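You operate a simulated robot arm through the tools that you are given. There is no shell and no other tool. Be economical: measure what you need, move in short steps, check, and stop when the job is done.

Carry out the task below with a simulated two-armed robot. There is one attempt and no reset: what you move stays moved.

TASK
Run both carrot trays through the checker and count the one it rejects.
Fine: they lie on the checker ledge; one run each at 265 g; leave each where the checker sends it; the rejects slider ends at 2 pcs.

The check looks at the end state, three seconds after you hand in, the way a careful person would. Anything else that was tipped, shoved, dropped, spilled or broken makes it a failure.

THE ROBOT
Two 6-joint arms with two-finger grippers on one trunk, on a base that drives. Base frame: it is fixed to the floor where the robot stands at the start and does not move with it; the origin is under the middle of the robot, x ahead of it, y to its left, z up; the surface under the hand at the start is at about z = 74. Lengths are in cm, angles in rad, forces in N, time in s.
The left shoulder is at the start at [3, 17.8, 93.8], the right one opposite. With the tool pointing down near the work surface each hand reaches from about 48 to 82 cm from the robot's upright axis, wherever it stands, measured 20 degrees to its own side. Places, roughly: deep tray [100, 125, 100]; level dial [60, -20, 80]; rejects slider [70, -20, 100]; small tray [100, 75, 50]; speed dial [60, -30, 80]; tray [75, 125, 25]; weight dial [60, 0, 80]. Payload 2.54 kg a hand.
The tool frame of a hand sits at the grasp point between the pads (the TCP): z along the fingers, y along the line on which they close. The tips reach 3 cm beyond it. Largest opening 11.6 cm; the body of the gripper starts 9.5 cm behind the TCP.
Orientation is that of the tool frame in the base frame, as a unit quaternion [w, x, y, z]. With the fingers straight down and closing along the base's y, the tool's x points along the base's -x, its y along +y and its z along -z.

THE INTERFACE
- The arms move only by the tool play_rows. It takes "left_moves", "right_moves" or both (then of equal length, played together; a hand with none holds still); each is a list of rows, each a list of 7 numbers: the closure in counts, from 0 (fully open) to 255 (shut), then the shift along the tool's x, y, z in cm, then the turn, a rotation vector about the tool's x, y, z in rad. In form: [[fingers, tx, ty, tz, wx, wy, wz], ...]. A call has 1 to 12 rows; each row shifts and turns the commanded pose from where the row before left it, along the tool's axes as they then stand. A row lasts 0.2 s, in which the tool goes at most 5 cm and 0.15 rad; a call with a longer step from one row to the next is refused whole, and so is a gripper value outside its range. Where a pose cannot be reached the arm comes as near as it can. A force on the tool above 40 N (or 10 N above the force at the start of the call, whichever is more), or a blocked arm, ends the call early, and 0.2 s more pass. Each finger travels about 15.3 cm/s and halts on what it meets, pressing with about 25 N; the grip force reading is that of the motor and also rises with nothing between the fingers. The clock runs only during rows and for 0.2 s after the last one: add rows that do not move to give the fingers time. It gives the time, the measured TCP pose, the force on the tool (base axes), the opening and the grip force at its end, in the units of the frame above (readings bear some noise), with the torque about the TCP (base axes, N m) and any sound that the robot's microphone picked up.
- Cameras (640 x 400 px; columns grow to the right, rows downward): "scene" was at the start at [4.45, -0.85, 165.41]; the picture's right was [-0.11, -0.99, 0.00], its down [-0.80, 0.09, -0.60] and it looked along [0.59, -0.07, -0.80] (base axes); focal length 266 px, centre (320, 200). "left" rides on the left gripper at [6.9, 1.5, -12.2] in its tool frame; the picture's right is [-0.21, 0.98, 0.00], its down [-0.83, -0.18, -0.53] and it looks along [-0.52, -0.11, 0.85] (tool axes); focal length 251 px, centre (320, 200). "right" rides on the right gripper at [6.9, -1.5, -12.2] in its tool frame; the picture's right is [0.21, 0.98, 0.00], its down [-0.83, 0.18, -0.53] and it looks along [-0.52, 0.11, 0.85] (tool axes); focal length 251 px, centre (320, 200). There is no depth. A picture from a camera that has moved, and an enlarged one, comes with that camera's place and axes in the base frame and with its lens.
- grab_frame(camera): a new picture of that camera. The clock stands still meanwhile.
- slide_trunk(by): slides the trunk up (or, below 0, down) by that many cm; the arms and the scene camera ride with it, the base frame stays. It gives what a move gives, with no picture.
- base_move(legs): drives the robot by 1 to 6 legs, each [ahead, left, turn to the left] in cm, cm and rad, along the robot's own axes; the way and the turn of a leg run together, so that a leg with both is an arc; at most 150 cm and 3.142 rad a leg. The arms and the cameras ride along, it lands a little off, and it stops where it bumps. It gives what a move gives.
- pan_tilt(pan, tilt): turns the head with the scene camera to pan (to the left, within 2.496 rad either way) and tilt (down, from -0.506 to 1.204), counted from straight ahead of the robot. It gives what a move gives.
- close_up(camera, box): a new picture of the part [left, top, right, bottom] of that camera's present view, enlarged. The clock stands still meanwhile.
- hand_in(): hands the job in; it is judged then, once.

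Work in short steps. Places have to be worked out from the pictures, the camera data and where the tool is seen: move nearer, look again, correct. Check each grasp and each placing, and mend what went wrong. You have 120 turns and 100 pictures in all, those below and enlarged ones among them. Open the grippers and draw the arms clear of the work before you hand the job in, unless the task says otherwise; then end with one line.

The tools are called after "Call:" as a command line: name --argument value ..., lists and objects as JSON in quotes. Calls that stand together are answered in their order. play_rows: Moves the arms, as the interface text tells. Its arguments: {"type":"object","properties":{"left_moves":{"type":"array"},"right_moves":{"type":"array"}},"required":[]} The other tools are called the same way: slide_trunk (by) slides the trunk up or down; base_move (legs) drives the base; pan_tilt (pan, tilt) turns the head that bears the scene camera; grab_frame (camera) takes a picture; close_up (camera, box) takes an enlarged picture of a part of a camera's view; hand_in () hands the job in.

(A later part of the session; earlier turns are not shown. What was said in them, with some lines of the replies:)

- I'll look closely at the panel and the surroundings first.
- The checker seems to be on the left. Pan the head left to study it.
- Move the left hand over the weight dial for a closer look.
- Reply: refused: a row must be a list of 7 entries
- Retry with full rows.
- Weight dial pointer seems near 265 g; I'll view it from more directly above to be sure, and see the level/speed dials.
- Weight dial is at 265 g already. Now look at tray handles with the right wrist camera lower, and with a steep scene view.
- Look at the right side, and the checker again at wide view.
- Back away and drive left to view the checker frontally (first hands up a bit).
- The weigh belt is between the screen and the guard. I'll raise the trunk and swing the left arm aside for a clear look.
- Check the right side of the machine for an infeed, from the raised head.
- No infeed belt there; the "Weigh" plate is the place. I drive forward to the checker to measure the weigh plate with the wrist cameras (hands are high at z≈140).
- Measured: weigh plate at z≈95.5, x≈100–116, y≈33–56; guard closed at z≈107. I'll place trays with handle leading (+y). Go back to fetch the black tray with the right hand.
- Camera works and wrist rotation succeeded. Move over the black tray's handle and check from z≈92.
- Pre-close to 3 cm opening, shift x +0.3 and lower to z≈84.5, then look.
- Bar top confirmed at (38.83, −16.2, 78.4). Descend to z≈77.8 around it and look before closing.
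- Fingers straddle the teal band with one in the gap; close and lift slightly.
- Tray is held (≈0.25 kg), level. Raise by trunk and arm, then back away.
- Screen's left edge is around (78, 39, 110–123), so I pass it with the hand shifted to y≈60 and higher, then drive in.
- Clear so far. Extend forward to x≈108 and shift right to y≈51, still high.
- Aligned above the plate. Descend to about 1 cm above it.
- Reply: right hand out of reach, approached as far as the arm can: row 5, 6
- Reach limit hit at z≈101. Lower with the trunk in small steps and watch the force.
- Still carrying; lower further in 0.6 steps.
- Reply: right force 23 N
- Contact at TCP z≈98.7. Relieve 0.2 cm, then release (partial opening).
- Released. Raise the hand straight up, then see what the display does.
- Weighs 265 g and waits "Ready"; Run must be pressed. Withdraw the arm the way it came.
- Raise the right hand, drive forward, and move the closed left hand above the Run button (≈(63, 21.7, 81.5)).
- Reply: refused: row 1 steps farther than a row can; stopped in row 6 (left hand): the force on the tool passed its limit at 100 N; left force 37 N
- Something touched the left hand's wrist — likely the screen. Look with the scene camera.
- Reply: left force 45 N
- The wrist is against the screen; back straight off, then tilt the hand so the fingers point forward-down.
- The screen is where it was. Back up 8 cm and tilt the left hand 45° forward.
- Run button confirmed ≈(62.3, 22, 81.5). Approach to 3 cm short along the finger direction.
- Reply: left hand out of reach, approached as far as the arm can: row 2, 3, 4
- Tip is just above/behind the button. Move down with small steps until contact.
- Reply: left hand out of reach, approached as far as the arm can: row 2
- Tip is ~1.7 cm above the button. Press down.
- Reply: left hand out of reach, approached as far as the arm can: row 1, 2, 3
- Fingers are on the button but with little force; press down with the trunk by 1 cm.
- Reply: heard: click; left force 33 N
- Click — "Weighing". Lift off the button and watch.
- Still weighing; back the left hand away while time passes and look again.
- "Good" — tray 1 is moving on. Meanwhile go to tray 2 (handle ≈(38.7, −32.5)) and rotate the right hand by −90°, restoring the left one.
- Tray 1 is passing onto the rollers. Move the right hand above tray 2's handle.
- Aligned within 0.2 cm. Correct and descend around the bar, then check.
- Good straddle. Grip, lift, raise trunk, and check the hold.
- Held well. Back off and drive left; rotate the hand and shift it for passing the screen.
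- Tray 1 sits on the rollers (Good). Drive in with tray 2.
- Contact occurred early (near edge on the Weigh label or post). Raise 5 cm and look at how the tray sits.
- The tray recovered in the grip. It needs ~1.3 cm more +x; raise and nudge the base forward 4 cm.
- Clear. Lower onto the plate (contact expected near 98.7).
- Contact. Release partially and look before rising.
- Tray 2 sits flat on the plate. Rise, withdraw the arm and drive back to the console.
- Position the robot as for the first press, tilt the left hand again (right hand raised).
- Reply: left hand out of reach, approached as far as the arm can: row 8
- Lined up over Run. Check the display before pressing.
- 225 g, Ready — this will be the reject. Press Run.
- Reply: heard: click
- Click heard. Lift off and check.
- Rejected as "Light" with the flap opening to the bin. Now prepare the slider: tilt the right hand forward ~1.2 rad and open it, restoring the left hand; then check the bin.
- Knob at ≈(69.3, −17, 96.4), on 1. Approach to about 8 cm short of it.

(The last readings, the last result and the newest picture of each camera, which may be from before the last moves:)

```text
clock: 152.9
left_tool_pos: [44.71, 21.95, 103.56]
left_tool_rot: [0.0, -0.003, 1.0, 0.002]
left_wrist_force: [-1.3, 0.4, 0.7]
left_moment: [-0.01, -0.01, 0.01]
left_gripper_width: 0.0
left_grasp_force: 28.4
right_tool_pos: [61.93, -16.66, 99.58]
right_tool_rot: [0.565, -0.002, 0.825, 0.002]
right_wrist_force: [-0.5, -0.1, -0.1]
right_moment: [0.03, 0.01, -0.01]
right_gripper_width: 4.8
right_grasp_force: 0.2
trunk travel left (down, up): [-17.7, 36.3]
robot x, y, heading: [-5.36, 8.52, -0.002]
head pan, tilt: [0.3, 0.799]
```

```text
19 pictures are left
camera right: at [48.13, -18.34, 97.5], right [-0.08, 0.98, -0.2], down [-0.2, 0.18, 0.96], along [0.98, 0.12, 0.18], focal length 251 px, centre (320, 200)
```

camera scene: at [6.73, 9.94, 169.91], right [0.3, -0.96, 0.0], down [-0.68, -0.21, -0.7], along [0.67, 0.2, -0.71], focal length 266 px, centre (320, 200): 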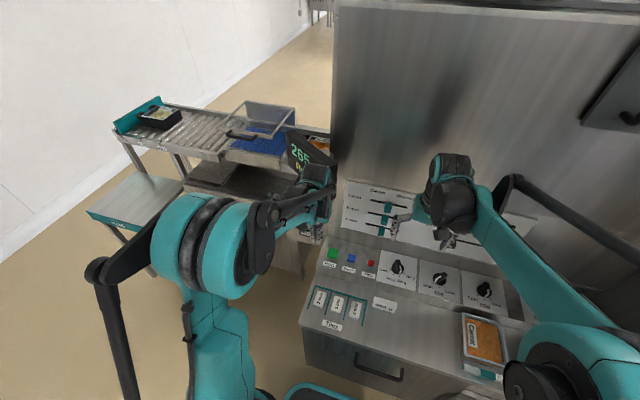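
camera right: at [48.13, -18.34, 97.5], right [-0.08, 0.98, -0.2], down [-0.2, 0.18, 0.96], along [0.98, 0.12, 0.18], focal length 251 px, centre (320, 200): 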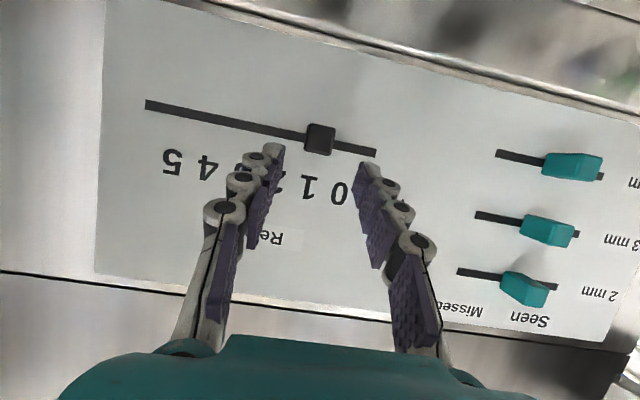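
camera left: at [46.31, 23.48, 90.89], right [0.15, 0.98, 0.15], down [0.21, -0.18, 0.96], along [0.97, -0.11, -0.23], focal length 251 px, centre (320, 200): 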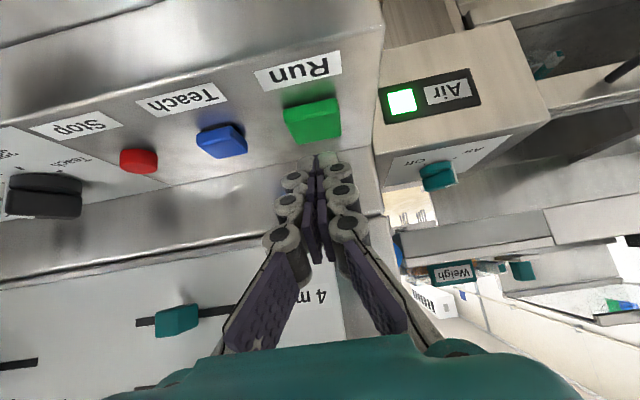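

Knob refined to (69.6, −16.8, 96.3). Advance so the fingertips flank it.

Call:
play_rows --right_moves '[[150, 0.15, -0.1, 2, 0, 0, 0], [150, 0.15, 0, 2, 0, 0, 0], [150, 0, 0, 1.2, 0, 0, 0], [150, 0, 0, 0.7, 0, 0, 0], [150, 0, 0, 0, 0, 0, 0]]'

Call:
grab_frame --camera "right"

```text
clock: 154.2
left_tool_pos: [44.72, 21.77, 103.49]
left_tool_rot: [0.001, -0.003, 1.0, 0.001]
left_wrist_force: [0.6, 0.7, 0.2]
left_moment: [0.03, -0.01, -0.03]
left_gripper_width: 0.01
left_grasp_force: 28.8
right_tool_pos: [67.22, -17.02, 97.02]
right_tool_rot: [0.565, -0.001, 0.825, 0.0]
right_wrist_force: [1.0, -0.2, 0.6]
right_moment: [-0.01, 0.01, 0.02]
right_gripper_width: 4.8
right_grasp_force: 0.0
trunk travel left (down, up): [-17.7, 36.3]
robot x, y, heading: [-5.64, 8.82, 0.005]
head pan, tilt: [0.3, 0.799]
```

```text
18 pictures are left
camera right: at [53.35, -18.6, 94.99], right [-0.08, 0.98, -0.2], down [-0.2, 0.18, 0.96], along [0.98, 0.12, 0.18], focal length 251 px, centre (320, 200)
```

right: 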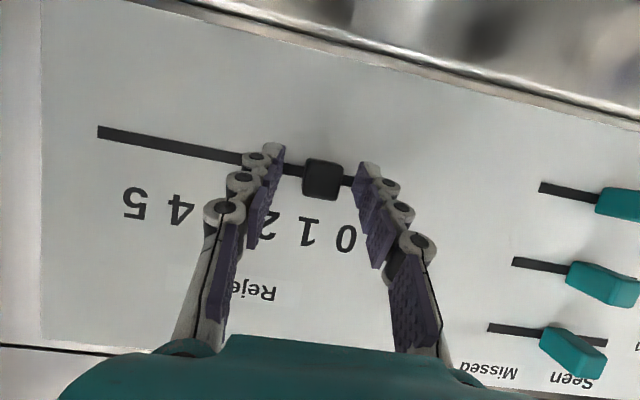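

Knob is between the fingers. Close on it and slide −y by about 3 cm.

Call:
play_rows --right_moves '[[230, 0, 0, 0, 0, 0, 0], [230, 0, 0, 0, 0, 0, 0], [230, 0, 0, 0, 0, 0, 0], [230, 0, -0.6, 0, 0, 0, 0], [230, 0, -0.6, 0, 0, 0, 0], [230, 0, -0.6, 0, 0, 0, 0], [230, 0, -0.6, 0, 0, 0, 0], [230, 0, -0.55, 0, 0, 0, 0], [230, 0, 0, 0, 0, 0, 0]]'

Call:
grab_frame --camera "right"

```text
clock: 156.2
left_tool_pos: [44.87, 21.77, 103.57]
left_tool_rot: [-0.001, -0.004, 1.0, 0.003]
left_wrist_force: [-0.1, 0.3, -0.2]
left_moment: [0.04, -0.01, 0.01]
left_gripper_width: 0.0
left_grasp_force: 28.6
right_tool_pos: [67.15, -20.0, 97.13]
right_tool_rot: [0.565, -0.001, 0.825, 0.001]
right_wrist_force: [1.9, 0.5, -8.3]
right_moment: [0.0, 0.23, -0.05]
right_gripper_width: 2.1
right_grasp_force: 45.0
trunk travel left (down, up): [-17.7, 36.3]
robot x, y, heading: [-5.88, 8.42, -0.004]
head pan, tilt: [0.3, 0.799]
```

```text
17 pictures are left
camera right: at [53.34, -21.48, 95.02], right [-0.08, 0.98, -0.2], down [-0.2, 0.18, 0.96], along [0.98, 0.12, 0.18], focal length 251 px, centre (320, 200)
```

right: 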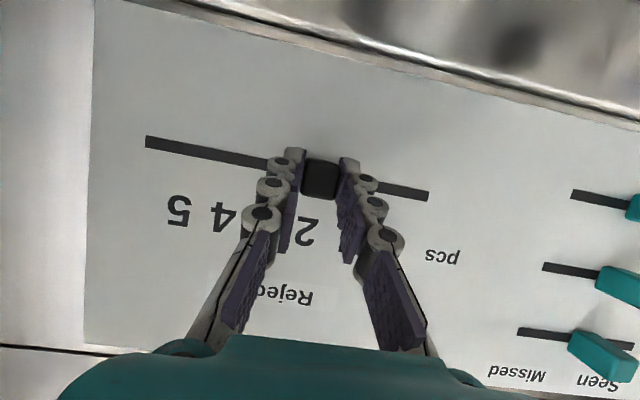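

The knob now relates to "2" as it did to "1". Release and draw back, then verify.

Call:
play_rows --right_moves '[[150, 0, 0, 0, 0, 0, 0], [150, 0, 0, 0, 0, 0, 0], [150, 0, 0, -1.5, 0, 0, 0], [150, 0, 0, -3, 0, 0, 0], [150, -1, 0, -4, 0, 0, 0], [150, -1, 0, -4, 0, 0, 0], [150, -1, 0, -4, 0, 0, 0], [150, 0, 0, 0, 0, 0, 0]]'

Call:
grab_frame --camera "right"

Call:
grab_frame --camera "scene"

```text
clock: 157.9
left_tool_pos: [44.77, 21.86, 103.42]
left_tool_rot: [-0.001, -0.004, 1.0, 0.002]
left_wrist_force: [0.6, 0.5, -0.7]
left_moment: [0.04, -0.02, -0.01]
left_gripper_width: 0.0
left_grasp_force: 28.6
right_tool_pos: [53.16, -20.01, 105.7]
right_tool_rot: [0.564, -0.002, 0.826, 0.001]
right_wrist_force: [0.3, -0.2, -0.2]
right_moment: [-0.03, -0.01, -0.02]
right_gripper_width: 4.77
right_grasp_force: 0.1
trunk travel left (down, up): [-17.7, 36.3]
robot x, y, heading: [-5.6, 8.44, 0.005]
head pan, tilt: [0.3, 0.799]
```

```text
16 pictures are left
camera right: at [39.3, -21.58, 103.87], right [-0.08, 0.98, -0.2], down [-0.2, 0.18, 0.96], along [0.98, 0.12, 0.18], focal length 251 px, centre (320, 200)
```

right: 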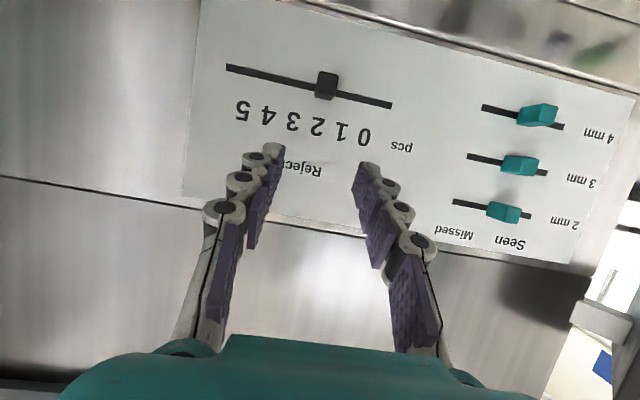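

```text
15 pictures are left
camera scene: at [-0.63, 10.73, 169.11], right [0.29, -0.96, 0.0], down [-0.69, -0.21, -0.7], along [0.67, 0.21, -0.72], focal length 266 px, centre (320, 200)
```

scene: 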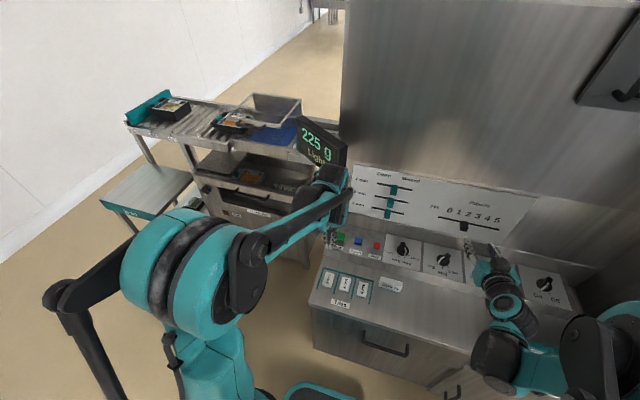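

Slider reads 2. Retreat, open both grippers and check the bin, rollers and slider.

Call:
base_move --legs '[[-25, 0, 0]]'

Call:
play_rows --right_moves '[[0, 0, 0, 0, 0, 0.133, 0], [0, 0, 0, 0, 0, 0.133, 0], [0, 0, 0, 0, 0, 0.133, 0], [0, 0, 0, 0, 0, 0.133, 0], [0, 0, 0, 0, 0, 0.133, 0], [0, 0, 0, 0, 0, 0.133, 0], [0, 0, 0, 0, 0, 0.133, 0], [0, 0, 0, 0, 0, 0.133, 0], [0, 0, 0, 0, 0, 0.133, 0]]' --left_moves '[[0, 0, 0, 0, 0, 0, 0], [0, 0, 0, 0, 0, 0, 0], [0, 0, 0, 0, 0, 0, 0], [0, 0, 0, 0, 0, 0, 0], [0, 0, 0, 0, 0, 0, 0], [0, 0, 0, 0, 0, 0, 0], [0, 0, 0, 0, 0, 0, 0], [0, 0, 0, 0, 0, 0, 0], [0, 0, 0, 0, 0, 0, 0]]'

Call:
base_move --legs '[[0, 45, 0]]'

Call:
pan_tilt --pan 0.0 --tilt 0.65

Call:
close_up --camera "scene" --box '[100, 100, 420, 300]'

Call:
close_up --camera "scene" --box '[380, 120, 640, 290]'

```text
clock: 159.8
left_tool_pos: [20.0, 22.04, 103.57]
left_tool_rot: [0.0, -0.006, 1.0, 0.002]
left_wrist_force: [-0.6, 0.5, 0.0]
left_moment: [-0.01, -0.05, 0.01]
left_gripper_width: 0.0
left_grasp_force: 28.3
right_tool_pos: [28.45, -19.75, 105.86]
right_tool_rot: [0.565, -0.004, 0.825, 0.003]
right_wrist_force: [-0.2, -0.3, -0.2]
right_moment: [-0.03, 0.0, 0.03]
right_gripper_width: 4.81
right_grasp_force: 0.0
trunk travel left (down, up): [-17.7, 36.3]
robot x, y, heading: [-29.95, 8.66, 0.005]
head pan, tilt: [0.3, 0.799]
```

```text
clock: 161.8
left_tool_pos: [20.08, 22.1, 103.51]
left_tool_rot: [-0.002, -0.007, 1.0, 0.002]
left_wrist_force: [1.7, -1.3, -0.8]
left_moment: [-0.01, 0.0, 0.03]
left_gripper_width: 11.64
left_grasp_force: 0.0
right_tool_pos: [28.71, -19.68, 105.74]
right_tool_rot: [0.001, -0.004, 1.0, -0.001]
right_wrist_force: [0.1, 0.5, 0.1]
right_moment: [0.02, -0.04, 0.03]
right_gripper_width: 11.61
right_grasp_force: 0.1
trunk travel left (down, up): [-17.7, 36.3]
robot x, y, heading: [-30.13, 7.85, 0.001]
head pan, tilt: [0.3, 0.799]
```

```text
clock: 164.5
left_tool_pos: [19.98, 67.71, 103.62]
left_tool_rot: [0.001, -0.005, 1.0, 0.001]
left_wrist_force: [-0.1, 0.1, 1.0]
left_moment: [-0.04, 0.0, -0.03]
left_gripper_width: 11.6
left_grasp_force: 0.0
right_tool_pos: [28.4, 25.96, 105.83]
right_tool_rot: [0.002, -0.003, 1.0, -0.002]
right_wrist_force: [-0.1, -0.1, 0.1]
right_moment: [-0.05, -0.01, 0.02]
right_gripper_width: 11.6
right_grasp_force: 0.1
trunk travel left (down, up): [-17.7, 36.3]
robot x, y, heading: [-30.85, 54.15, 0.005]
head pan, tilt: [0.3, 0.799]
```

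```text
clock: 165.3
left_tool_pos: [19.87, 67.61, 103.46]
left_tool_rot: [0.0, -0.004, 1.0, 0.002]
left_wrist_force: [-0.6, 0.4, -0.7]
left_moment: [0.02, 0.0, -0.03]
left_gripper_width: 11.59
left_grasp_force: 0.1
right_tool_pos: [28.46, 25.7, 105.92]
right_tool_rot: [0.001, -0.002, 1.0, -0.001]
right_wrist_force: [-0.1, 0.4, 0.5]
right_moment: [0.0, -0.01, -0.01]
right_gripper_width: 11.58
right_grasp_force: 0.1
trunk travel left (down, up): [-17.7, 36.3]
robot x, y, heading: [-30.45, 54.0, 0.004]
head pan, tilt: [0.0, 0.649]
```

```text
2.00 times, centred on (260, 200) of scene
camera zoom: at [-24.58, 54.05, 170.37], right [0.0, -1.0, 0.0], down [-0.61, 0.0, -0.8], along [0.8, 0.0, -0.61], focal length 532 px, centre (440, 200)
```

zoom: 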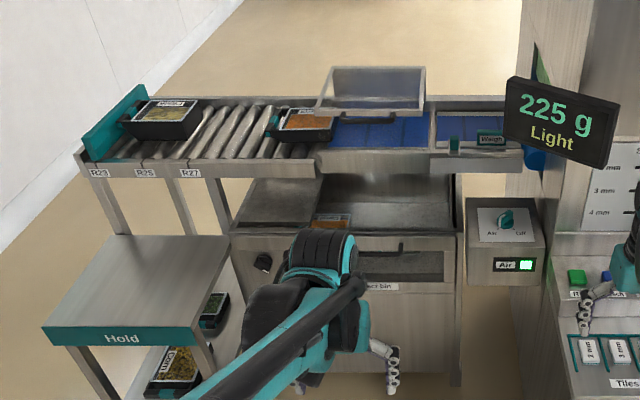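

```text
2.35 times, centred on (510, 205) of scene
camera zoom: at [-24.58, 54.05, 170.37], right [0.0, -1.0, 0.0], down [-0.61, 0.0, -0.8], along [0.8, 0.0, -0.61], focal length 626 px, centre (-127, 188)
```

zoom: 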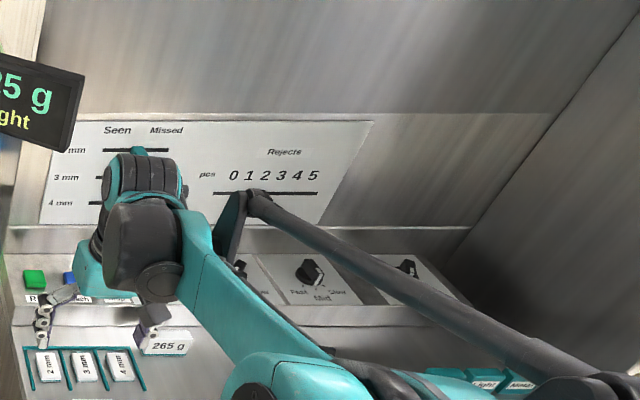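

Tray 1 is on the rollers, tray 2 is in the reject bin with the flap closed, the slider reads 2, and both arms are clear with grippers open. Handing in.

Call:
hand_in

```text
The job is handed in.
```

I ran both carrot trays once each at 265 g: the black one (265 g, Good) is on the rollers, the clear one (225 g, Light) is in the reject bin, and the rejects slider is on 2 pcs. Two contacts along the way: my left wrist pressed hard against the display (100 N limit stop), and the clear tray's edge caught the front of the weigh plate before I re-placed it. I saw no shift or damage from either.
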